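You operate a simulated robot arm through the tools that you are given. There is no shell and no other tool. Be economical: measure what you need, move in short steps, check, and stop when the job is done.

You run a simulated robot arm. Do the job below in one go: nothing can be reset, and whatever is moved stays where it is left.

Task
Put things in order on the desk top. At the end: the teal clip is on the red coaster; the green eraser stands where the silver round clock stood; the silver round clock stands on top of the black cartridge; the clear glass jar (marked "Stowrell") stands where the green eraser stood; whatever was shut is shut again. Leave all else as you found it, and nothing knocked over.

Only the result counts: the job must be done as asked and must still hold three seconds after the hand-in. Knocking over, shifting, dropping, spilling or breaking anything else fails it.

Robot
A 6-joint arm with a two-finger parallel gripper, fixed in place. Base frame: the origin is at the foot of the arm, x ahead of it, y to its left, z up; the work surface is at about z = 0. Units: mm, degrees, N and s.
With the tool pointing down near the work surface it reaches from about 140 to 580 mm from the base axis. Its first joint turns from -66.0 to 66.0 degrees. Payload 2.1 kg.
Tool frame: the origin (TCP) lies between the finger pads and is the grasp point; the fingertips stand 30 mm ahead of it; z points along the fingers, y is the line along which they close. The gripper opens to 94 mm. The fingers are 28 mm wide and 10 mm thick; the gripper's body (50 by 96 mm) begins 55 mm behind the TCP.
Orientation is told as [roll, pitch, yaw] about the base's x, y, z axes, in that order, counted from this pose: with the fingers straight down and closing along the base's y, the tool's x points along the base's -x, its y along +y and its z along -z.

Tools
- The arm moves only by the tool nudge_tool. Its argument "moves" is text: rows parted by semicolons, each of 6 numbers parted by spaces: the shift along the base's x, y, z in mm, then the turn, a rotation vector about the base's x, y, z in degrees. In form: tx ty tz wx wy wz; .... A call has 1 to 20 rows; each row shifts and turns the commanded pose from where the row before left it. "claw" is the closure, from 0 (fully open) to 1 (shut), set as the call begins (left out, the last holds). A row lasts 0.2 s, in which the tool goes at most 50 mm and 8.6 degrees; a call with a longer step from one row to the next is refused whole, and so is a gripper value outside its range. Where a pose cannot be reached the arm comes as near as it can. A force on the tool above 40 N (or 10 N above the force at the start of the call, whichever is more), or a blocked arm, ends the call early, and 0.2 s more pass. Each finger travels about 72 mm/s and halts on what it meets, pressing with about 35 N; the grip force reading is that of the motor and also rises with nothing between the fingers. The clock runs only during rows and for 0.2 s after the last one: add rows that do not move to give the fingers time. The reply holds the time, the measured pose of the TCP, the force on the tool along the base axes, the opening and the grip force, in the units named above and with some noise, and new pictures: "views" is both (left out), scene, wrist or none.
- Cameras (640 x 400 px; columns grow to the right, rows downward): "scene" is fixed at [62.2, -370.4, 484.4]; the picture's right is [0.70, -0.71, 0.00], its down [-0.44, -0.43, -0.79] and it looks along [0.56, 0.55, -0.61] (base axes); focal length 238 px, centre (320, 200). "wrist" rides on the gripper at [-37, 0, -58] in the tool frame; the picture's right is [0.00, -1.00, 0.00], its down [0.97, 0.00, -0.24] and it looks along [0.24, 0.00, 0.97] (tool axes); focal length 218 px, centre (320, 200).
- probe_pixels(camera, pixels): for up to 12 pixels [column, row] of the newest picture of that camera ("zoom" is the newest enlarged one), the place [x, y, z] in the base frame of the surface seen there, good to about 3 mm, but the place of the scene camera against the robot may be out by one fixed shift of up to 12 mm in any direction. No time passes.
- inspect(camera, box): a new picture of the part [left, top, right, bottom] of that camera's present view, enlarged. No time passes.
- sign_off(): hands the job in; it is judged then, once.

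Go step by step. Measure first, check grasps and placings, and put right what went wrong. The budget is 80 turns and 120 pictures, counting those below and the enlarged ones. Unless the task says otherwise, let go and move clear before handing in, and close with one line.

The tools are called after ">>>" as name(argument=value, ...) on one line, values as JSON. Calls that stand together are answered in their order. nudge_tool: Moves the arm, as the interface text tells. Its arguments: {"type":"object","properties":{"moves":{"type":"string"},"claw":{"type":"number"},"views":{"type":"string","enum":["both","scene","wrist","none"]}},"required":["moves"]} The other tools are called the same way: probe_pixels (camera, pixels) gives the place of the surface under pixels of a picture; inspect (camera, box) takes an enlarged picture of a part of a camera's view; sign_off () hands the job in.

At the start:

```text
time_s: 0.0
tcp_pos: [251.4, -93.0, 342.9]
tcp_rot: [0.0, 0.0, 0.1]
wrist_force: [-0.5, -0.7, 0.1]
opening: 94.0
gripper_force: 0.1
```

scene: 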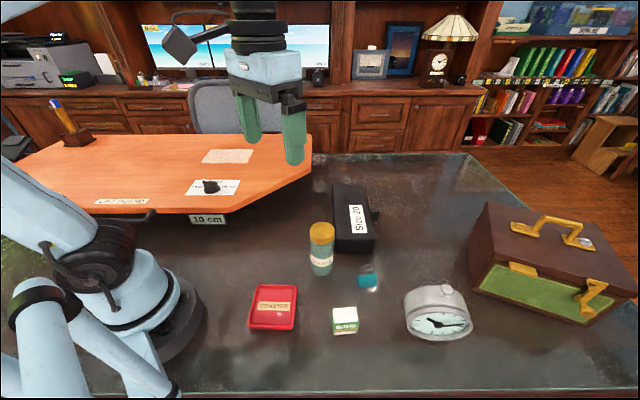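
wrist: 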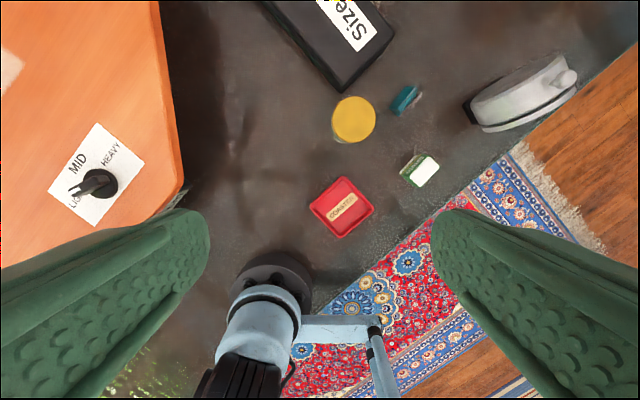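

The scene shows a red coaster near (273,307), a green eraser at (345,320), a clock at (438,312), a jar with a yellow lid at (321,248), a teal clip at (368,281), a cartridge at (353,220) and a case on the right. I'll enlarge and measure.

>>> inspect(camera="scene", box=[230, 170, 490, 350])

>>> inspect(camera="wrist", box=[260, 0, 600, 240])

>>> probe_pixels(camera="wrist", pixels=[[342, 205], [354, 119], [407, 98], [425, 170], [406, 172], [416, 153], [530, 90], [484, 124], [568, 78], [330, 40], [341, 87], [394, 30]])

>>> probe_pixels(camera="scene", pixels=[[273, 307], [321, 228], [367, 279], [345, 311], [345, 328], [438, 295], [440, 325], [347, 189], [350, 220], [353, 248], [374, 216], [446, 288]])

```text
2.22 times, centred on (360, 260) of scene
```

zoom: 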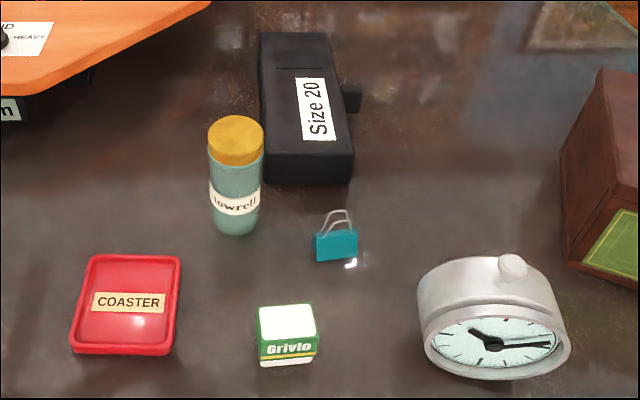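

```text
1.67 times, centred on (430, 120) of wrist
```

zoom: 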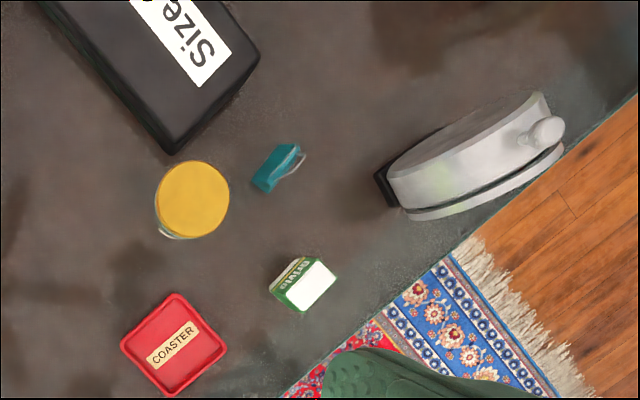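

```text
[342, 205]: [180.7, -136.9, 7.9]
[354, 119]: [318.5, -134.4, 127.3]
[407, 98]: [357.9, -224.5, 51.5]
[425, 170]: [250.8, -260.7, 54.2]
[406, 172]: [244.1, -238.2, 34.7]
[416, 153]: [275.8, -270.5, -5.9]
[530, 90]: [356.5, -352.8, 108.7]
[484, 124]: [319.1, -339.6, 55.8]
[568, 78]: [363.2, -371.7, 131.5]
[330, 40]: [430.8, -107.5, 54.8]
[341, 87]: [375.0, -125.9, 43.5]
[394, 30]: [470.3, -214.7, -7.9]
```

```text
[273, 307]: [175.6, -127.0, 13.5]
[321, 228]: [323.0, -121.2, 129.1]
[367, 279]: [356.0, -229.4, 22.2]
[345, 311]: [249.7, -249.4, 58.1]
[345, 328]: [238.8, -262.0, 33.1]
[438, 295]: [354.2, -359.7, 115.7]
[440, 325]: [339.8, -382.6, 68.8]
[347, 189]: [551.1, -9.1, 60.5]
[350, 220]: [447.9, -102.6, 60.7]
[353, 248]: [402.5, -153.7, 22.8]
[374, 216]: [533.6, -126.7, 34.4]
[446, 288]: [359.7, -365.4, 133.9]
```

Positions are roughly known: coaster (180,-137), jar (318,-134), clip (358,-224), eraser (250,-260), clock (350,-355), cartridge top z≈57. I'll move over the middle of them for a closer look.

>>> nudge_tool(moves="12 -37 -15 0 0 0;12 -37 -15 0 0 0;12 -37 -15 0 0 0;12 -36 -15 0 0 0;0 0 0 0 0 0", views="wrist")

```text
time_s: 1.2
tcp_pos: [296.8, -242.2, 281.6]
tcp_rot: [0.0, 0.1, 0.1]
wrist_force: [-0.3, 0.3, 0.2]
opening: 94.1
gripper_force: 0.1
```

wrist: 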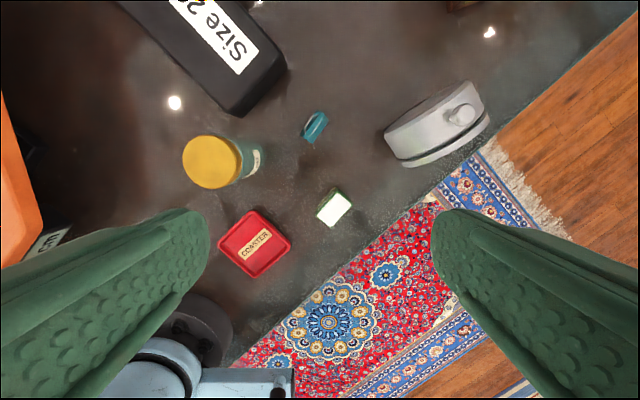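

The clip, eraser, clock, jar and coaster are all in view now. I'll enlarge for exact edges.

>>> inspect(camera="wrist", box=[280, 70, 440, 230])

>>> probe_pixels(camera="wrist", pixels=[[330, 189], [352, 203], [340, 224], [318, 211], [309, 140], [322, 115], [400, 160], [487, 118], [387, 130], [474, 83], [462, 115], [210, 162]])

```text
2.50 times, centred on (360, 150) of wrist
```

zoom: 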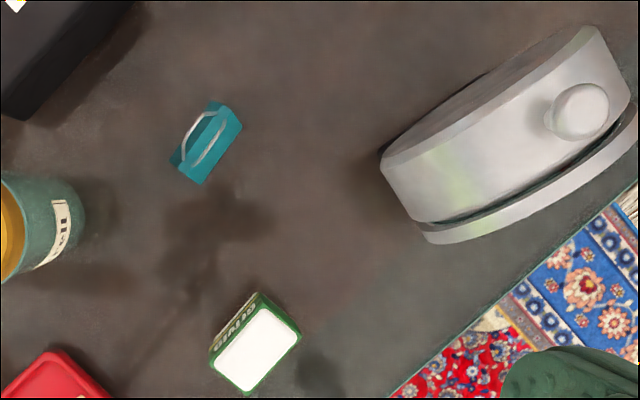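

```text
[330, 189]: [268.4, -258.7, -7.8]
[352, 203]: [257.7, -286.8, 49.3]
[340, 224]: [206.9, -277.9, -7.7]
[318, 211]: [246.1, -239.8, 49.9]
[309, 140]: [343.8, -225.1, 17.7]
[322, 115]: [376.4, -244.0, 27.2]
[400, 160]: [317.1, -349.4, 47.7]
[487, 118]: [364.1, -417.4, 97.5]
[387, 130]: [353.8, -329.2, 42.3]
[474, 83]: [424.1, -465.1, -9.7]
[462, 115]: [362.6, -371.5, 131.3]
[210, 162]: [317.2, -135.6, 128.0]
```

The clip's body is about 20 mm wide with its long axis at about -40° yaw, centred near (360,-233). I'll hover above it with yaw -40 and a half-closed gripper.

>>> nudge_tool(moves="13 2 -25 0 0 -8;13 2 -25 0 0 -8;13 2 -25 0 0 -8;12 2 -25 0 0 -8;12 1 -25 0 0 -8;0 0 0 0 0 0", claw=0.4, views="wrist")

```text
time_s: 2.6
tcp_pos: [361.6, -232.1, 157.0]
tcp_rot: [0.1, 0.0, -40.1]
wrist_force: [-0.7, 0.2, -0.2]
opening: 56.4
gripper_force: 0.0
```

wrist: 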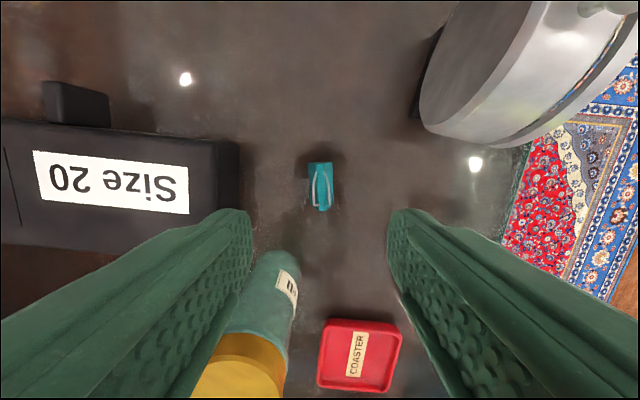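

The clip at (321,186) is aligned with the fingers. I'll enlarge and probe it.

>>> inspect(camera="wrist", box=[280, 150, 360, 230])

>>> probe_pixels(camera="wrist", pixels=[[321, 170], [321, 208], [310, 190], [331, 190], [321, 188], [350, 240], [325, 330], [392, 335], [322, 385], [388, 387], [355, 355], [300, 220]])

>>> probe_pixels(camera="wrist", pixels=[[8, 190], [15, 235], [230, 145], [225, 225], [60, 130], [110, 130], [100, 190], [45, 85], [105, 100], [150, 80]])

```text
5.00 times, centred on (320, 190) of wrist
```

zoom: 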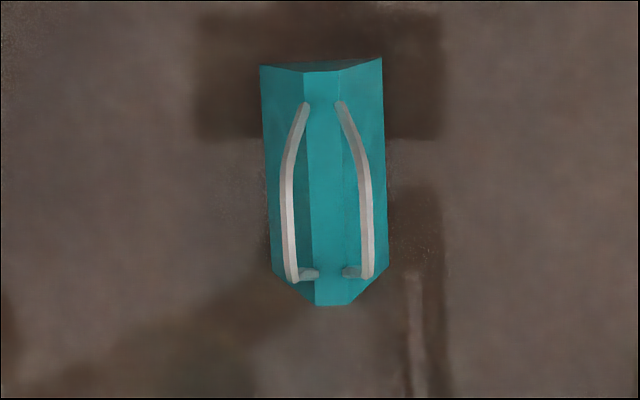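

```text
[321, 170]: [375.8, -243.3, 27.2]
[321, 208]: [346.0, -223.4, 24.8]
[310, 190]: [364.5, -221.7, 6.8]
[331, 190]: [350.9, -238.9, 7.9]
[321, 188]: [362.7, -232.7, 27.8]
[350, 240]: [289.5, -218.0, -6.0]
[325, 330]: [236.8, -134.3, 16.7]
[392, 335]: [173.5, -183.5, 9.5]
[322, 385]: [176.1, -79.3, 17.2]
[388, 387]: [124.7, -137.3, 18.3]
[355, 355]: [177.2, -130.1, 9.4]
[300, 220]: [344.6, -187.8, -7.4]
```

```text
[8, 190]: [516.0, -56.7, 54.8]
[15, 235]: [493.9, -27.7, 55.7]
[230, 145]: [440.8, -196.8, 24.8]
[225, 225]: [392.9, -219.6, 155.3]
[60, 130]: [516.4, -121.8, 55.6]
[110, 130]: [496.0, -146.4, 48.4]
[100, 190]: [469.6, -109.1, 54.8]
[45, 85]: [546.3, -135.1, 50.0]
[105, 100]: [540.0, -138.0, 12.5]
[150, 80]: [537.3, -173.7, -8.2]
```

The clip is centred at (361,-233) with its ridge at z≈27, and the table is at z≈-7. I'll descend to TCP z≈27 so the fingertips sit just above the table, then close.

>>> nudge_tool(moves="0 0 -35 0 0 0;0 0 -35 0 0 0;0 0 -35 0 0 0;0 0 -24 0 0 0;0 0 0 0 0 0", views="none")

>>> nudge_tool(moves="0 0 0 0 0 0;0 0 0 0 0 0;0 0 0 0 0 0", claw=1, views="both")

```text
time_s: 3.8
tcp_pos: [359.6, -232.3, 29.1]
tcp_rot: [-0.1, 0.0, -40.0]
wrist_force: [0.4, 0.5, 12.2]
opening: 56.4
gripper_force: 0.1
```

```text
time_s: 4.6
tcp_pos: [360.1, -231.7, 29.3]
tcp_rot: [0.0, 0.1, -39.9]
wrist_force: [-0.5, 0.8, 8.6]
opening: 21.6
gripper_force: 34.9
```

scene: 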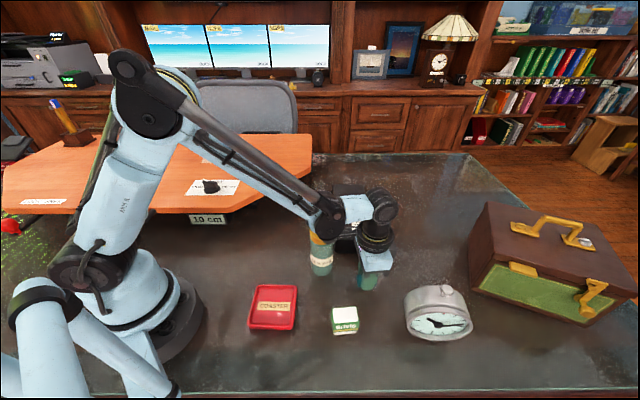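
wrist: 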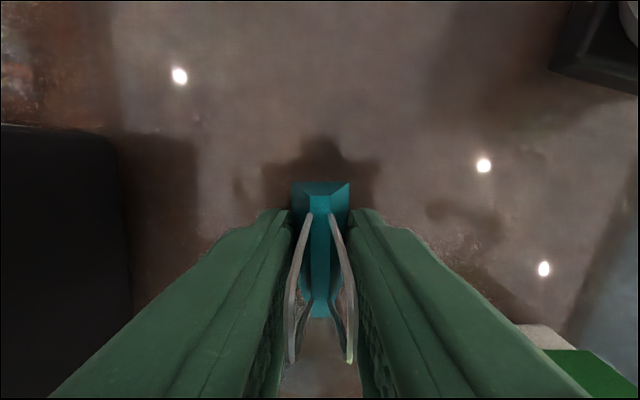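

The grip holds the clip (opening 21.6, force 35). I'll lift to z≈170 and carry it over the coaster at about (179,-134).

>>> nudge_tool(moves="0 0 20 0 0 0;0 0 40 0 0 0;0 0 40 0 0 0;0 0 41 0 0 0;-36 20 0 0 0 0;-36 20 0 0 0 0;-36 20 0 0 0 0;-36 20 0 0 0 0;-37 18 0 0 0 0;0 0 0 0 0 0", views="both")

```text
time_s: 6.8
tcp_pos: [180.4, -135.1, 171.6]
tcp_rot: [-0.1, 0.0, -39.9]
wrist_force: [0.1, 0.0, -0.5]
opening: 21.2
gripper_force: 34.8
```

scene: 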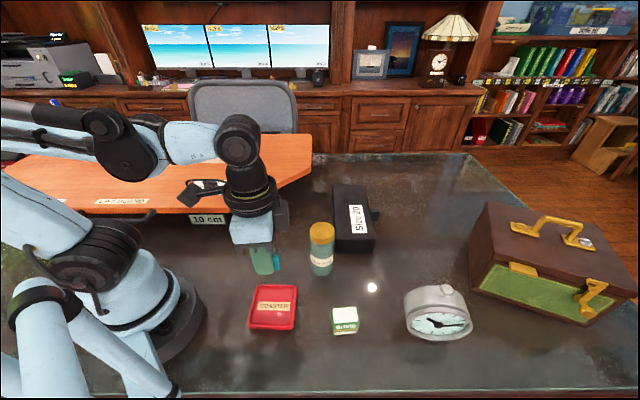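
wrist: 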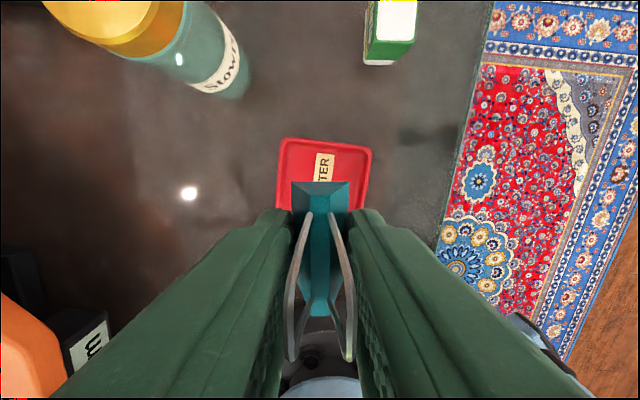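

The clip is held and the coaster is at (325,170). I'll probe the coaster's edges to fix its centre.

>>> probe_pixels(camera="wrist", pixels=[[284, 142], [368, 151], [324, 152], [283, 175], [364, 185], [324, 165], [360, 195], [400, 250]])

>>> probe_pixels(camera="scene", pixels=[[256, 287], [297, 288], [250, 325], [293, 327], [273, 307], [230, 320], [320, 300]])

```text
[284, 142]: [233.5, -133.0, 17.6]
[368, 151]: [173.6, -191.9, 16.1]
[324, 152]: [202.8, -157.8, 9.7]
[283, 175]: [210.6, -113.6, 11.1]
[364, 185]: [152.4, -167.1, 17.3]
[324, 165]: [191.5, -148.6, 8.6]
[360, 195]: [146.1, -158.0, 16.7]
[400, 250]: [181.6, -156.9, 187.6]
```

```text
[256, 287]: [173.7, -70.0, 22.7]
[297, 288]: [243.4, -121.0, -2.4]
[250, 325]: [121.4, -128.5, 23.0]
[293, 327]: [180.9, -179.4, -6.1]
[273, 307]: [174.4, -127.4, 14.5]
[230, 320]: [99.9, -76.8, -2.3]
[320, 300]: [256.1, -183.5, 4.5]
```

The coaster's centre is about (177.5,-135.5) and its floor about 15 mm above the table. I'll lower to z≈48, then in small steps until contact.

>>> nudge_tool(moves="-4 1 -30 0 0 0;0 0 -35 0 0 0;0 0 -35 0 0 0;0 0 -18 0 0 0;0 0 -5 0 0 0;0 0 0 0 0 0", views="none")

>>> nudge_tool(moves="0 0 -2 0 0 0;0 0 0 0 0 0", views="scene")

```text
time_s: 8.2
tcp_pos: [176.8, -132.9, 44.7]
tcp_rot: [0.0, 0.0, -40.0]
wrist_force: [1.0, -0.7, 0.2]
opening: 21.1
gripper_force: 35.2
```

```text
time_s: 8.8
tcp_pos: [178.0, -131.1, 45.4]
tcp_rot: [0.0, 0.0, -40.0]
wrist_force: [-0.1, 0.0, -0.4]
opening: 20.8
gripper_force: 35.0
```

scene: 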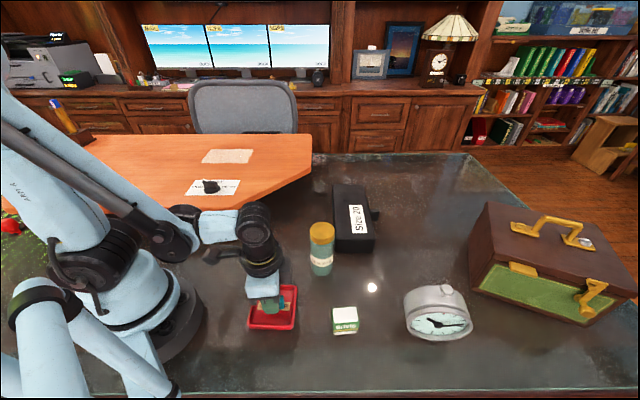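

There's no contact yet (force about 0), so I'll keep lowering slowly.

>>> nudge_tool(moves="1 -2 -3 0 0 0;0 0 0 0 0 0", views="none")

>>> nudge_tool(moves="0 0 -3 0 0 0;0 0 0 0 0 0", views="wrist")

```text
time_s: 9.4
tcp_pos: [177.8, -132.7, 42.0]
tcp_rot: [0.1, 0.0, -39.9]
wrist_force: [0.5, 0.3, 1.1]
opening: 20.7
gripper_force: 34.6
```

```text
time_s: 10.0
tcp_pos: [178.3, -133.4, 38.5]
tcp_rot: [0.0, 0.0, -40.0]
wrist_force: [-0.8, 0.2, 16.2]
opening: 20.8
gripper_force: 35.3
```

wrist: 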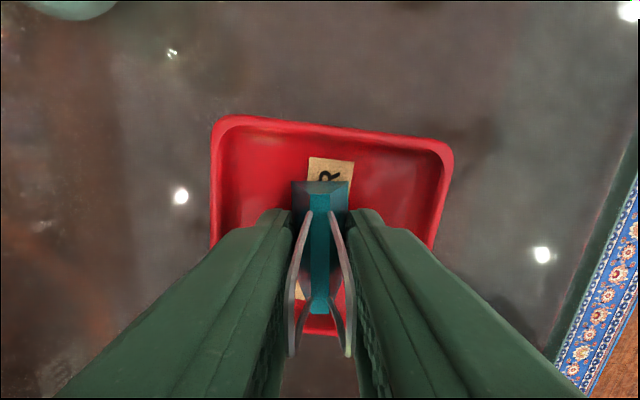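

Contact is at 16 N with the clip inside the coaster. I'll open slightly to about 38 mm so the fingers stay clear of the rim, then lift.

>>> nudge_tool(moves="0 0 1 0 0 0;0 0 0 0 0 0;0 0 10 0 0 0;0 0 40 0 0 0;0 0 45 0 0 0;0 0 45 0 0 0;0 0 0 0 0 0", claw=0.6, views="both")

```text
time_s: 11.6
tcp_pos: [176.0, -132.6, 180.2]
tcp_rot: [0.0, -0.1, -40.0]
wrist_force: [-0.2, 0.1, -0.3]
opening: 37.7
gripper_force: 0.1
```

scene: 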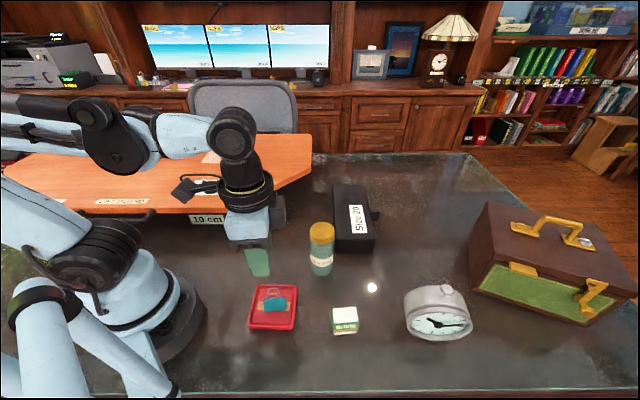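
wrist: 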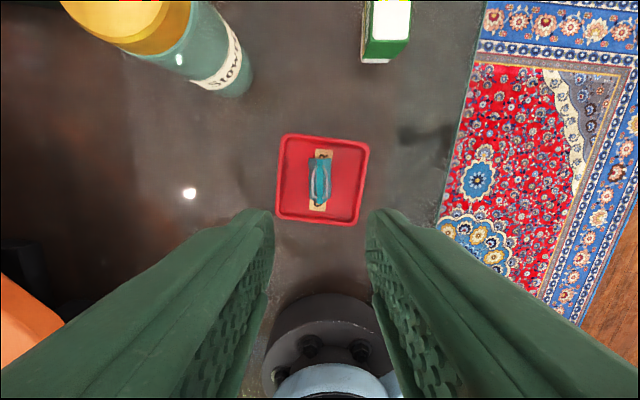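

The clip sits centred on the coaster at (321,182). Next is the clock, so I'll move above it with yaw about -60.

>>> nudge_tool(moves="0 0 30 0 0 -7;25 -33 6 0 0 -7;25 -33 6 0 0 -6;25 -33 6 0 0 0;25 -33 6 0 0 0;25 -33 6 0 0 0;25 -33 6 0 0 0;24 -34 6 0 0 0;0 0 0 0 0 0", claw=0, views="both")

```text
time_s: 13.6
tcp_pos: [354.3, -366.1, 251.6]
tcp_rot: [0.0, 0.0, -59.9]
wrist_force: [-0.8, 0.7, 0.3]
opening: 94.0
gripper_force: 0.2
```

scene: 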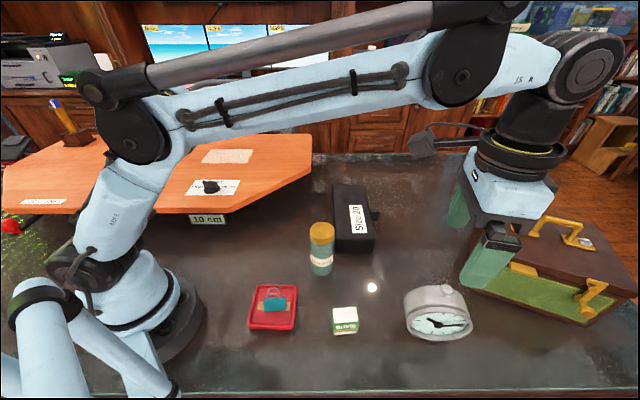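
wrist: 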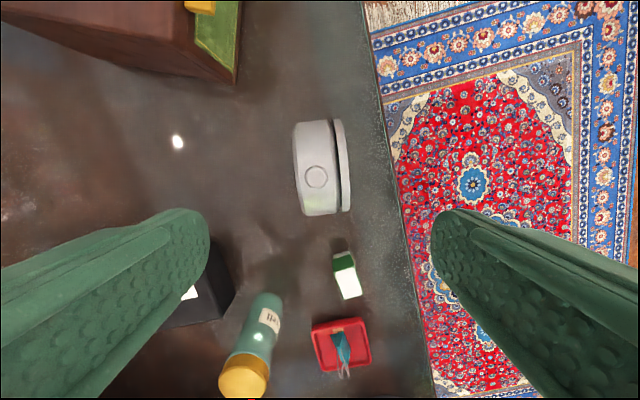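

The clock is at (323,170), and its rim leans about 5° relative to the tool. I'll enlarge and probe it.

>>> inspect(camera="wrist", box=[260, 100, 390, 230])

>>> probe_pixels(camera="wrist", pixels=[[317, 150], [317, 177], [320, 198], [298, 150], [301, 190], [327, 150], [328, 190], [342, 150], [345, 180], [350, 185], [294, 170], [367, 170]])

```text
3.08 times, centred on (325, 165) of wrist
```

zoom: 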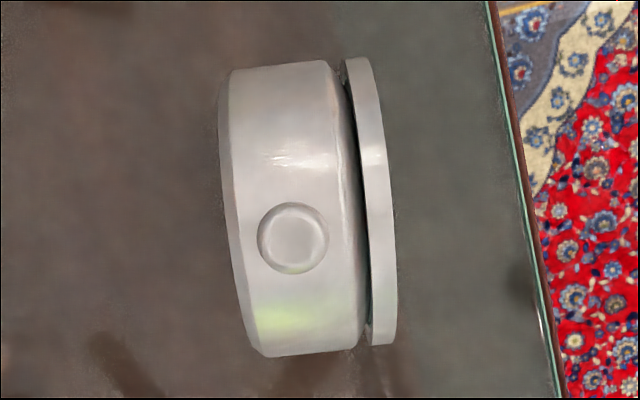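

```text
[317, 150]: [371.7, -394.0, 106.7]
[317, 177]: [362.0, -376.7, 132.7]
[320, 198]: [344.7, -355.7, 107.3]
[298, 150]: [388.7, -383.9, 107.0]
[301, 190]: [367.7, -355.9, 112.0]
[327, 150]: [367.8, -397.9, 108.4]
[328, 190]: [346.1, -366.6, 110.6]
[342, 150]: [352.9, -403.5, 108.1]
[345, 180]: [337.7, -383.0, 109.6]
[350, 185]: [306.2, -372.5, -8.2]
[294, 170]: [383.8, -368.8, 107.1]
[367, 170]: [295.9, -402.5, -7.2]
```

The clock's face line is at -54° and it is about 50 mm thick, with the knob at (362,-376,132). I'll rotate to -54, centre over (362,-376), lower part way and check, and probe the case corner too.

>>> probe_pixels(camera="wrist", pixels=[[234, 80], [205, 40], [190, 15], [238, 5], [150, 30]])

>>> nudge_tool(moves="4 -5 -20 0 0 3;4 -5 -20 0 0 3;0 0 -20 0 0 0;0 0 0 0 0 0", views="wrist")

```text
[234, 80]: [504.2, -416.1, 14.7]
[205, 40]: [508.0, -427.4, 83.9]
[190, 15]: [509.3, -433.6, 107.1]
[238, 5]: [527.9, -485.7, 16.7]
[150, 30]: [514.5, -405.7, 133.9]
```

```text
time_s: 14.6
tcp_pos: [359.7, -376.1, 192.4]
tcp_rot: [0.0, 0.0, -54.0]
wrist_force: [0.2, 0.2, -0.5]
opening: 94.1
gripper_force: 0.0
```

wrist: 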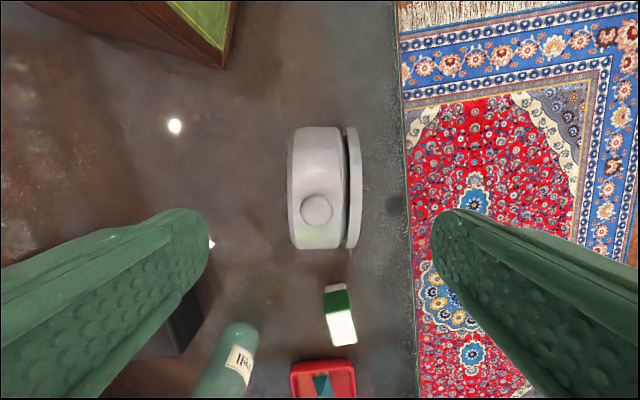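

The clock is now square to the fingers, spanning columns 289-361. I'll lower to TCP z≈88, keeping the palm above the knob.

>>> nudge_tool(moves="0 -1 -30 0 0 0;0 0 -30 0 0 0;0 0 -25 0 0 0;0 0 -19 0 0 0;0 0 0 0 0 0", views="both")

```text
time_s: 15.8
tcp_pos: [359.7, -377.7, 89.3]
tcp_rot: [0.0, 0.0, -54.0]
wrist_force: [-0.3, 0.5, -0.2]
opening: 94.1
gripper_force: 0.0
```

scene: 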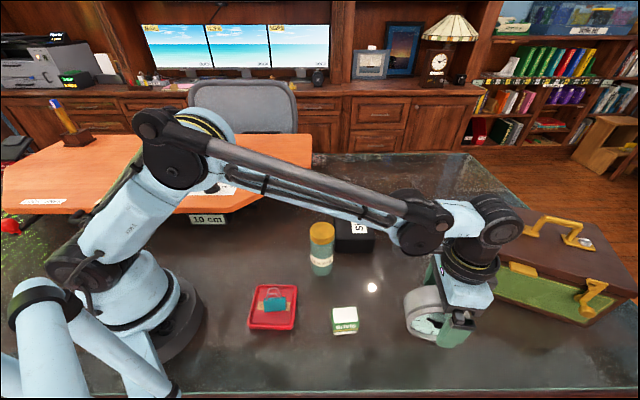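
wrist: 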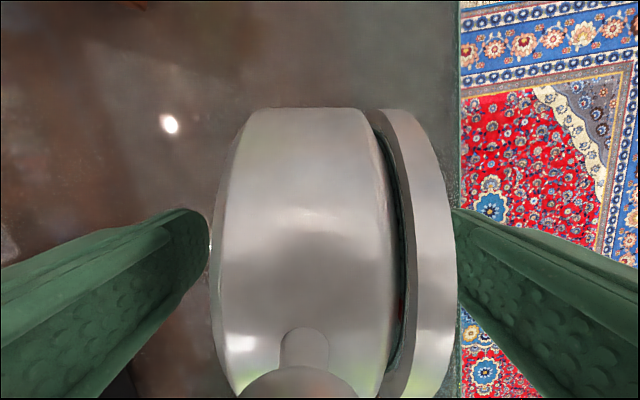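

The clock is between the fingers, about 3 mm off-centre toward the right. I'll shift by that and close.

>>> nudge_tool(moves="-2 -2 0 0 0 0;0 0 0 0 0 0;0 0 0 0 0 0;0 0 0 0 0 0;0 0 0 0 0 0", claw=1, views="wrist")

```text
time_s: 17.0
tcp_pos: [359.2, -378.6, 89.1]
tcp_rot: [0.0, 0.0, -54.0]
wrist_force: [-1.0, 0.6, 3.2]
opening: 51.4
gripper_force: 35.5
```

wrist: 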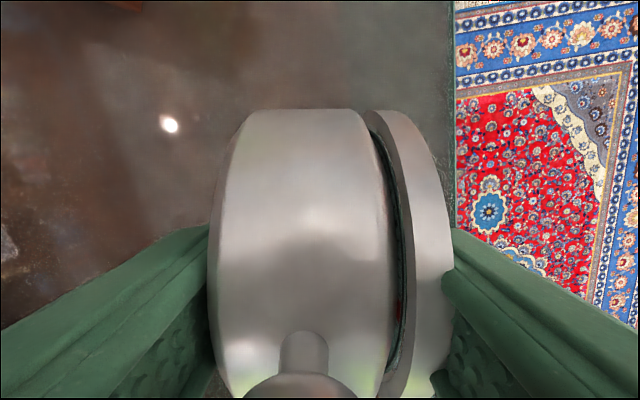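

The grip is firm at 51.4 mm. I'll lift straight up and check the scene for the clock, then probe the cartridge top.

>>> nudge_tool(moves="0 0 5 0 0 0;0 0 15 0 0 0;0 0 30 0 0 0;0 0 35 0 0 0;0 0 35 0 0 0;0 0 0 0 0 0", views="both")

>>> inspect(camera="scene", box=[300, 160, 500, 340])

```text
time_s: 18.4
tcp_pos: [358.7, -379.5, 206.6]
tcp_rot: [0.0, 0.0, -53.9]
wrist_force: [-0.4, 0.1, -3.4]
opening: 50.4
gripper_force: 34.3
```

scene: 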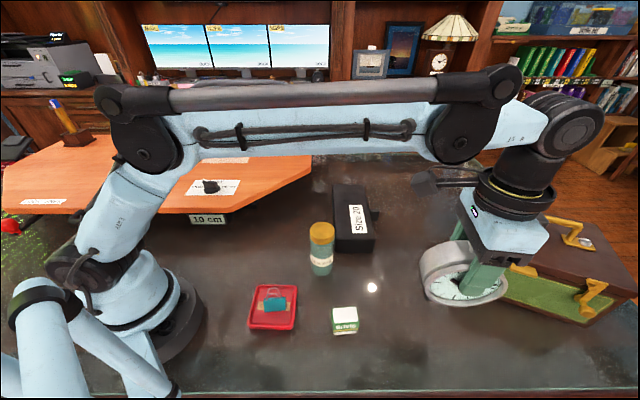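
wrist: 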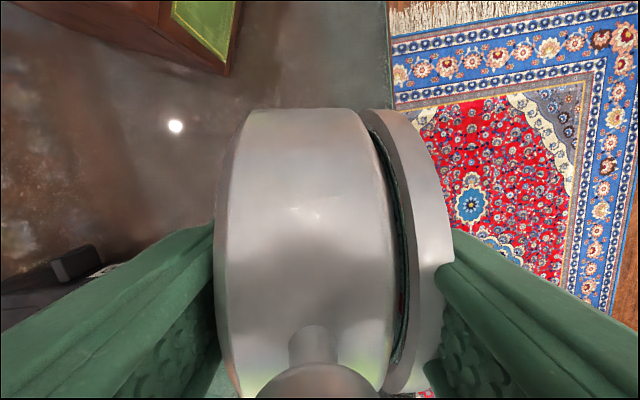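

```text
2.22 times, centred on (400, 250) of scene
```

zoom: 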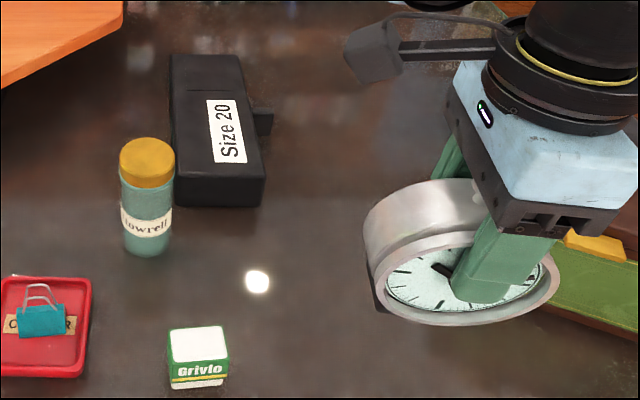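

The clock is held cleanly; a dark foot shows at its lower left, (380,298) in the zoom. I'll look closer at it and probe the cartridge top.

>>> inspect(camera="scene", box=[405, 230, 515, 320])

>>> probe_pixels(camera="scene", pixels=[[335, 186], [365, 186], [336, 235], [374, 236], [338, 250], [370, 250], [350, 215], [336, 210], [368, 205], [355, 232], [377, 216], [421, 296]])

```text
4.44 times, centred on (460, 275) of scene
```

zoom: 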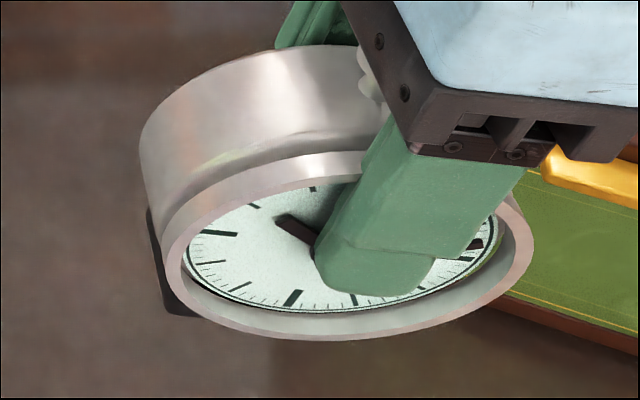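

```text
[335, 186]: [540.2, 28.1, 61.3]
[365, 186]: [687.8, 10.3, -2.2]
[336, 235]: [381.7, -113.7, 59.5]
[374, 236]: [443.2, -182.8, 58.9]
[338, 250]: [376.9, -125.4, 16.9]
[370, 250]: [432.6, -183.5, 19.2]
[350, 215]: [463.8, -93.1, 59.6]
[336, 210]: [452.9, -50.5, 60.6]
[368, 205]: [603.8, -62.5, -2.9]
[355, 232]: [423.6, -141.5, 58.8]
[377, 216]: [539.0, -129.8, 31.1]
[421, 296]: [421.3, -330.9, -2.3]
```

The clock has a wide dark base along its face line, so I'll align that with the cartridge's long axis (≈42°). The cartridge's centre after correction is about (485,-92), so I'll carry the clock there while turning +96°.

>>> nudge_tool(moves="3 20 2 0 0 8;11 24 1 0 0 8;11 24 1 0 0 8;11 24 1 0 0 8;11 24 1 0 0 8;11 24 1 0 0 8;11 24 1 0 0 8;11 24 0 0 0 8;11 24 0 0 0 8;11 24 0 0 0 8;11 24 0 0 0 8;14 26 0 0 0 8;0 0 0 0 0 0", views="both")

```text
time_s: 21.2
tcp_pos: [482.1, -95.2, 217.8]
tcp_rot: [0.1, 0.0, 42.1]
wrist_force: [-0.6, -0.1, -3.0]
opening: 50.4
gripper_force: 34.5
```

scene: 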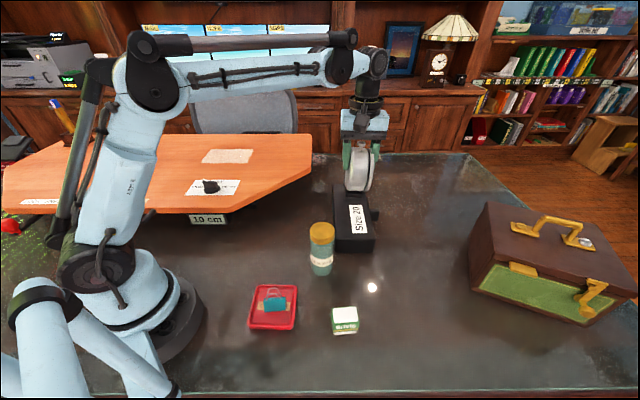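
wrist: 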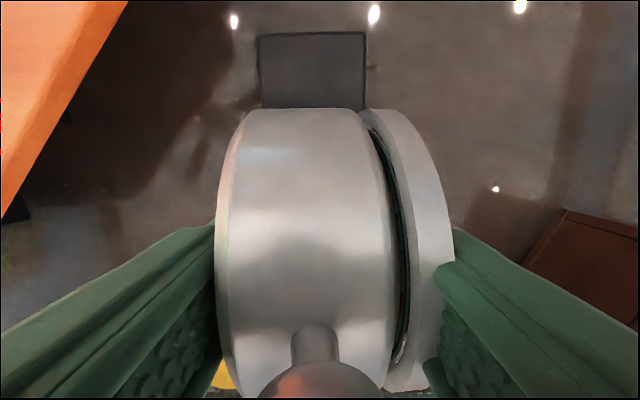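

The clock is over the cartridge and aligned; the cartridge's far end shows at columns 258-368. I'll probe its far corners.

>>> probe_pixels(camera="wrist", pixels=[[262, 38], [362, 36], [264, 95], [360, 95], [312, 60], [312, 37]])

>>> inspect(camera="scene", box=[310, 120, 420, 260])

```text
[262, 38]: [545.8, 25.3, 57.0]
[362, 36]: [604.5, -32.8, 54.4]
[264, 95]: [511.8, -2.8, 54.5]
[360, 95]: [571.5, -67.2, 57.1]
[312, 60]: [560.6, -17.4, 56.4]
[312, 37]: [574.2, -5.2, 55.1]
```

```text
2.86 times, centred on (365, 190) of scene
```

zoom: 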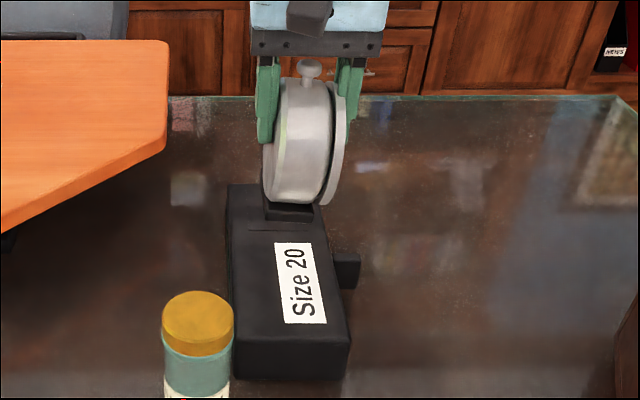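

The cartridge centreline is confirmed. I'll shift (9,12) to centre the clock, lower to z≈157, then creep down to contact (expected about 152).

>>> nudge_tool(moves="5 6 0 0 0 0;4 6 -10 0 0 0;0 0 -25 0 0 0;0 0 -20 0 0 0;0 0 -5 0 0 0;0 0 0 0 0 0", views="none")

>>> nudge_tool(moves="0 0 -3 0 0 0;0 0 0 0 0 0", views="none")

>>> nudge_tool(moves="0 0 -2 0 0 0;0 0 0 0 0 0", views="scene")

```text
time_s: 22.6
tcp_pos: [491.2, -81.5, 156.7]
tcp_rot: [0.1, -0.1, 42.0]
wrist_force: [0.5, -0.1, -3.2]
opening: 50.4
gripper_force: 34.8
```

```text
time_s: 23.2
tcp_pos: [491.6, -81.2, 153.1]
tcp_rot: [0.0, -0.1, 42.0]
wrist_force: [0.1, 1.2, -3.4]
opening: 50.5
gripper_force: 34.5
```

```text
time_s: 23.8
tcp_pos: [493.7, -81.1, 151.2]
tcp_rot: [-0.1, 0.0, 42.0]
wrist_force: [0.0, -0.3, -3.5]
opening: 50.7
gripper_force: 34.6
```

scene: 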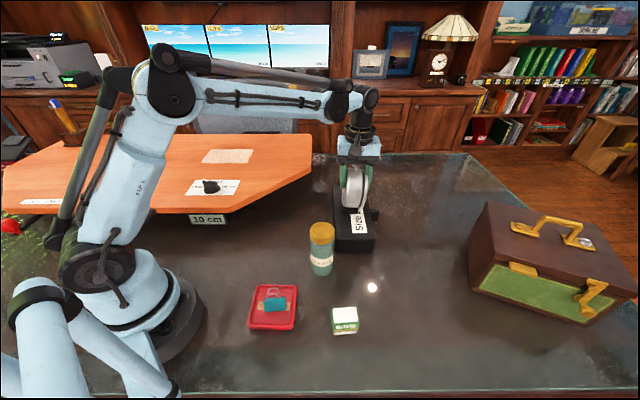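

There's still no contact (force -3.5, the clock's weight only). I'll keep creeping down.

>>> nudge_tool(moves="0 0 -2 0 0 0;0 0 0 0 0 0", views="none")

>>> nudge_tool(moves="0 0 -2 0 0 0;0 0 0 0 0 0", views="none")

>>> inspect(camera="scene", box=[320, 150, 400, 260])

```text
time_s: 24.4
tcp_pos: [493.3, -80.1, 147.8]
tcp_rot: [0.1, -0.1, 42.0]
wrist_force: [0.0, -0.2, -3.7]
opening: 50.2
gripper_force: 35.0
```

```text
time_s: 25.0
tcp_pos: [494.2, -81.3, 146.7]
tcp_rot: [0.0, 0.0, 42.0]
wrist_force: [-0.5, -0.7, -3.6]
opening: 50.4
gripper_force: 35.5
```

```text
3.64 times, centred on (360, 205) of scene
```

zoom: 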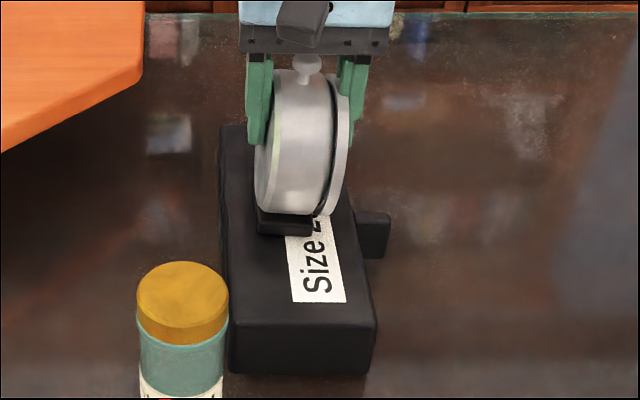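

It's very near now; I'll continue in 2 mm steps.

>>> nudge_tool(moves="0 0 -2 0 0 0;0 0 0 0 0 0", views="none")

>>> nudge_tool(moves="0 0 -1.5 0 0 0;0 0 0 0 0 0", views="none")

```text
time_s: 25.6
tcp_pos: [494.1, -81.7, 144.9]
tcp_rot: [0.0, -0.1, 41.9]
wrist_force: [-0.9, 0.8, 22.7]
opening: 50.5
gripper_force: 35.0
```

```text
time_s: 26.2
tcp_pos: [493.1, -81.3, 144.3]
tcp_rot: [0.1, -0.1, 42.1]
wrist_force: [-5.0, 2.1, 27.2]
opening: 50.7
gripper_force: 35.0
```

Contact is at 27 N. I'll relieve about 1.5 mm, open fully, and look.

>>> nudge_tool(moves="0 0 1.5 0 0 0;0 0 0 0 0 0", views="none")

>>> nudge_tool(moves="0 0 0 0 0 0;0 0 0 0 0 0;0 0 0 0 0 0;0 0 0 0 0 0", claw=0, views="both")

```text
time_s: 26.8
tcp_pos: [494.4, -82.6, 144.2]
tcp_rot: [-0.1, 0.0, 42.0]
wrist_force: [0.6, 0.5, -3.1]
opening: 50.4
gripper_force: 35.2
```

```text
time_s: 27.8
tcp_pos: [494.4, -83.1, 145.5]
tcp_rot: [0.0, 0.0, 42.0]
wrist_force: [0.2, -0.1, 0.2]
opening: 94.3
gripper_force: 0.1
```

scene: 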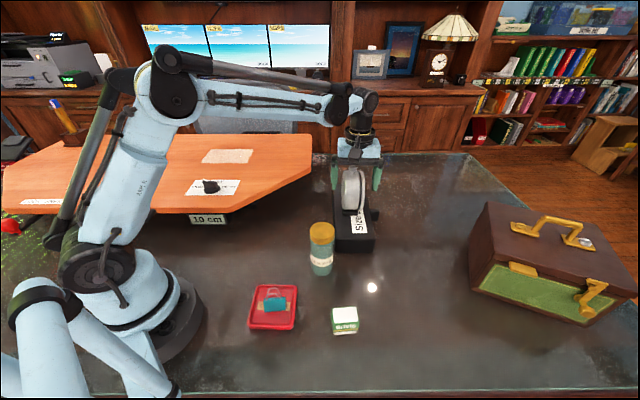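
wrist: 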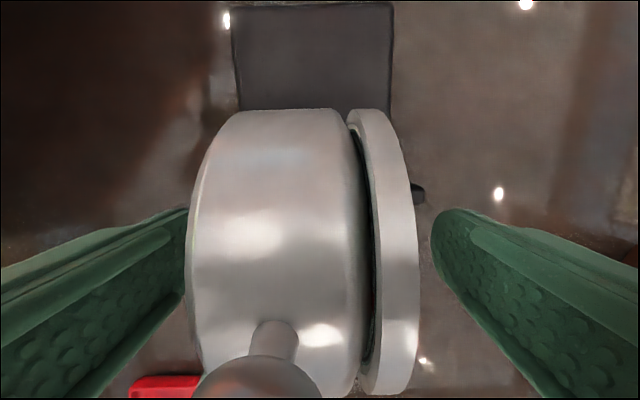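

The clock looks a few mm left in the wrist view since release. I'll check that it stands upright.

>>> inspect(camera="scene", box=[320, 150, 400, 260])

```text
3.64 times, centred on (360, 205) of scene
```

zoom: 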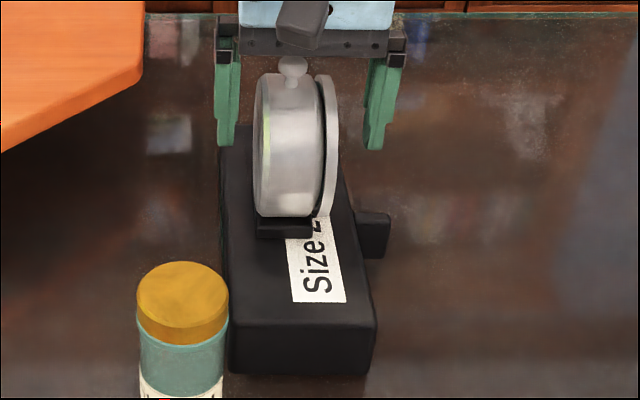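

The clock is upright on its base on the cartridge. I'll lift clear and travel to the eraser at about (252,-263), turning to yaw -44.5.

>>> nudge_tool(moves="0 0 20 0 0 0;0 0 45 0 0 0;0 0 45 0 0 0;-22 -16 0 0 0 -8;-22 -16 0 0 0 -8;-22 -16 0 0 0 -8;-22 -16 0 0 0 -8;-22 -16 0 0 0 -8;-22 -16 0 0 0 -8;-22 -16 0 0 0 -8;-22 -17 0 0 0 -8;-22 -17 0 0 0 -8;-22 -17 0 0 0 -8;-22 -17 0 0 0 -6.5;0 0 0 0 0 0", claw=0.3, views="both")

```text
time_s: 31.0
tcp_pos: [252.6, -260.6, 255.3]
tcp_rot: [0.0, 0.0, -44.6]
wrist_force: [0.3, -0.4, 0.0]
opening: 65.9
gripper_force: 0.1
```

scene: 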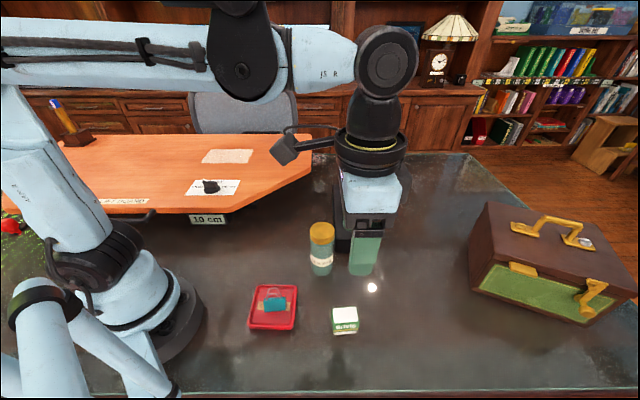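
wrist: 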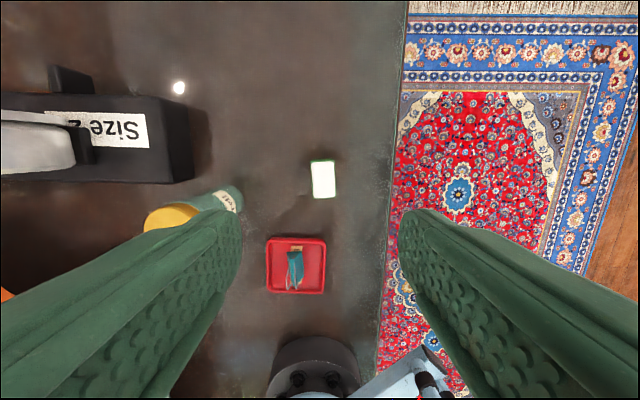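

The eraser is at (323,178), nearly square to the fingers. I'll enlarge and probe it.

>>> inspect(camera="wrist", box=[280, 140, 370, 220])

>>> inspect(camera="wrist", box=[0, 40, 250, 240])

>>> probe_pixels(camera="wrist", pixels=[[313, 163], [333, 162], [316, 196], [334, 195], [323, 179], [350, 180]])

```text
5.00 times, centred on (325, 180) of wrist
```

zoom: 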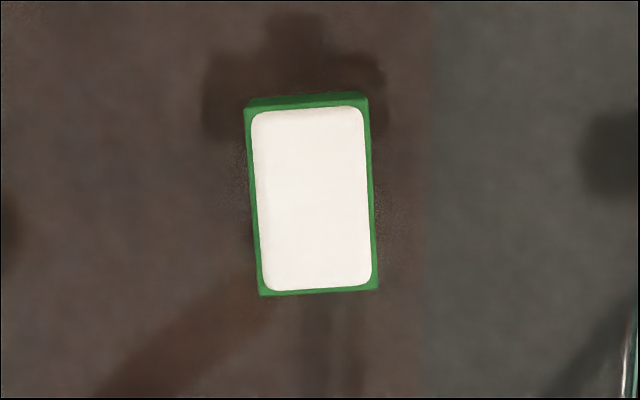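

```text
2.00 times, centred on (125, 140) of wrist
```

zoom: 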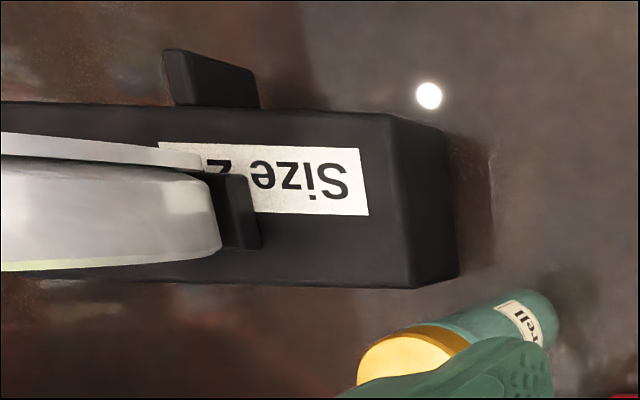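

```text
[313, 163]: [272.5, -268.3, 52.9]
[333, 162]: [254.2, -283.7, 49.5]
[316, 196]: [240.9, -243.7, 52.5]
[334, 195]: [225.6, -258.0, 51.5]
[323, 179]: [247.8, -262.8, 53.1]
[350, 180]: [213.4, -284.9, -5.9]
```

The eraser is centred at (248,-263), 24x40 mm, 53 tall, at yaw -40.5. I'll align and descend to TCP z≈38.

>>> nudge_tool(moves="-2 -1.5 -30 0 0 2;-2 -1.5 -40 0 0 2;0 0 -40 0 0 0;0 0 -40 0 0 0;0 0 -40 0 0 0;0 0 0 0 0 0", views="wrist")

```text
time_s: 32.4
tcp_pos: [248.6, -266.4, 66.9]
tcp_rot: [0.0, 0.0, -40.5]
wrist_force: [1.2, 0.4, 0.1]
opening: 65.7
gripper_force: 0.1
```

wrist: 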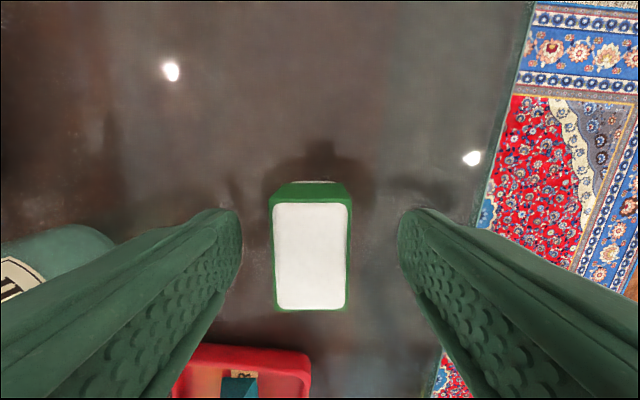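

The eraser is about 3 mm left of centre; I'll correct, descend to z≈38 and close.

>>> nudge_tool(moves="1.5 2 -15 0 0 0;0 0 -14 0 0 0;0 0 0 0 0 0", views="none")

>>> nudge_tool(moves="0 0 0 0 0 0;0 0 0 0 0 0;0 0 0 0 0 0;0 0 0 0 0 0", claw=1, views="wrist")

```text
time_s: 33.2
tcp_pos: [250.2, -265.3, 37.3]
tcp_rot: [0.0, 0.0, -40.5]
wrist_force: [0.0, 0.1, 0.1]
opening: 65.9
gripper_force: 0.0
```

```text
time_s: 34.2
tcp_pos: [251.4, -265.1, 37.4]
tcp_rot: [0.0, 0.0, -40.5]
wrist_force: [0.2, -0.3, 0.8]
opening: 33.7
gripper_force: 35.2
```

wrist: 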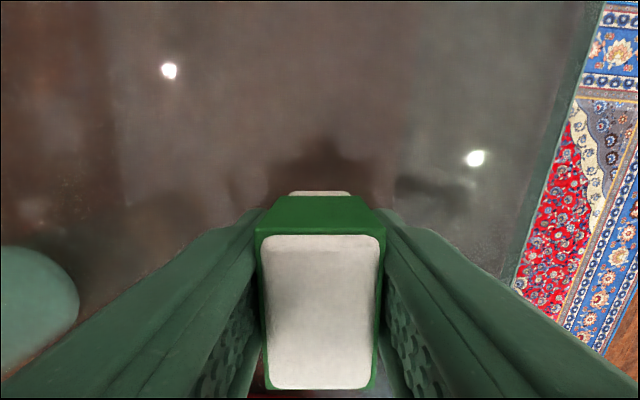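

The eraser is gripped (33.7 mm). I'll lift and carry it to the clock's old spot, about (362,-376).

>>> nudge_tool(moves="0 0 20 0 0 0;0 0 40 0 0 0;28 -28 0 0 0 0;28 -28 0 0 0 0;28 -28 0 0 0 0;28 -28 0 0 0 0;0 0 -30 0 0 0;0 0 -20 0 0 0;0 0 0 0 0 0", views="both")

```text
time_s: 36.2
tcp_pos: [363.2, -375.6, 46.2]
tcp_rot: [-0.1, 0.0, -40.5]
wrist_force: [-1.0, 0.8, -0.2]
opening: 33.7
gripper_force: 35.0
```

scene: 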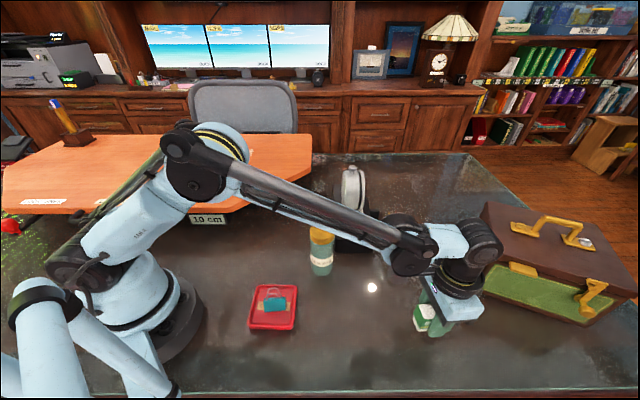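
wrist: 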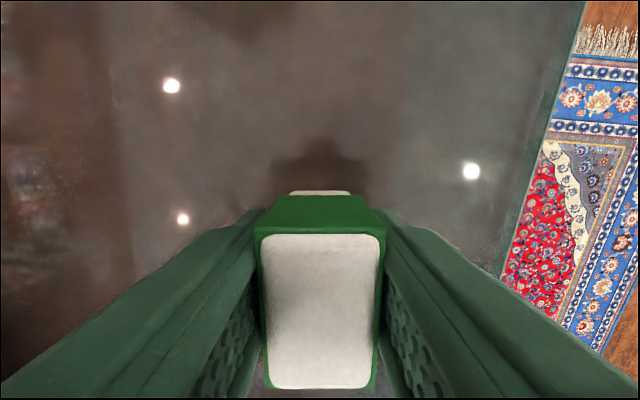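

I'm on target, about 9 mm above resting height. I'll lower in small steps to contact.

>>> nudge_tool(moves="0 -2 -5 0 0 0;0 0 0 0 0 0", views="none")

>>> nudge_tool(moves="0 0 -3 0 0 0;0 0 0 0 0 0", views="none")

>>> nudge_tool(moves="0 0 -1.5 0 0 0;0 0 0 0 0 0", views="none")

```text
time_s: 36.8
tcp_pos: [361.9, -376.8, 41.3]
tcp_rot: [0.0, 0.0, -40.3]
wrist_force: [0.0, 0.0, -0.7]
opening: 33.5
gripper_force: 34.9
```

```text
time_s: 37.4
tcp_pos: [362.3, -377.8, 38.1]
tcp_rot: [0.0, -0.1, -40.5]
wrist_force: [0.7, 0.3, -0.7]
opening: 33.8
gripper_force: 34.7
```

```text
time_s: 38.0
tcp_pos: [360.9, -376.0, 37.9]
tcp_rot: [0.0, 0.0, -40.5]
wrist_force: [0.4, 0.0, 3.8]
opening: 33.5
gripper_force: 34.8
```

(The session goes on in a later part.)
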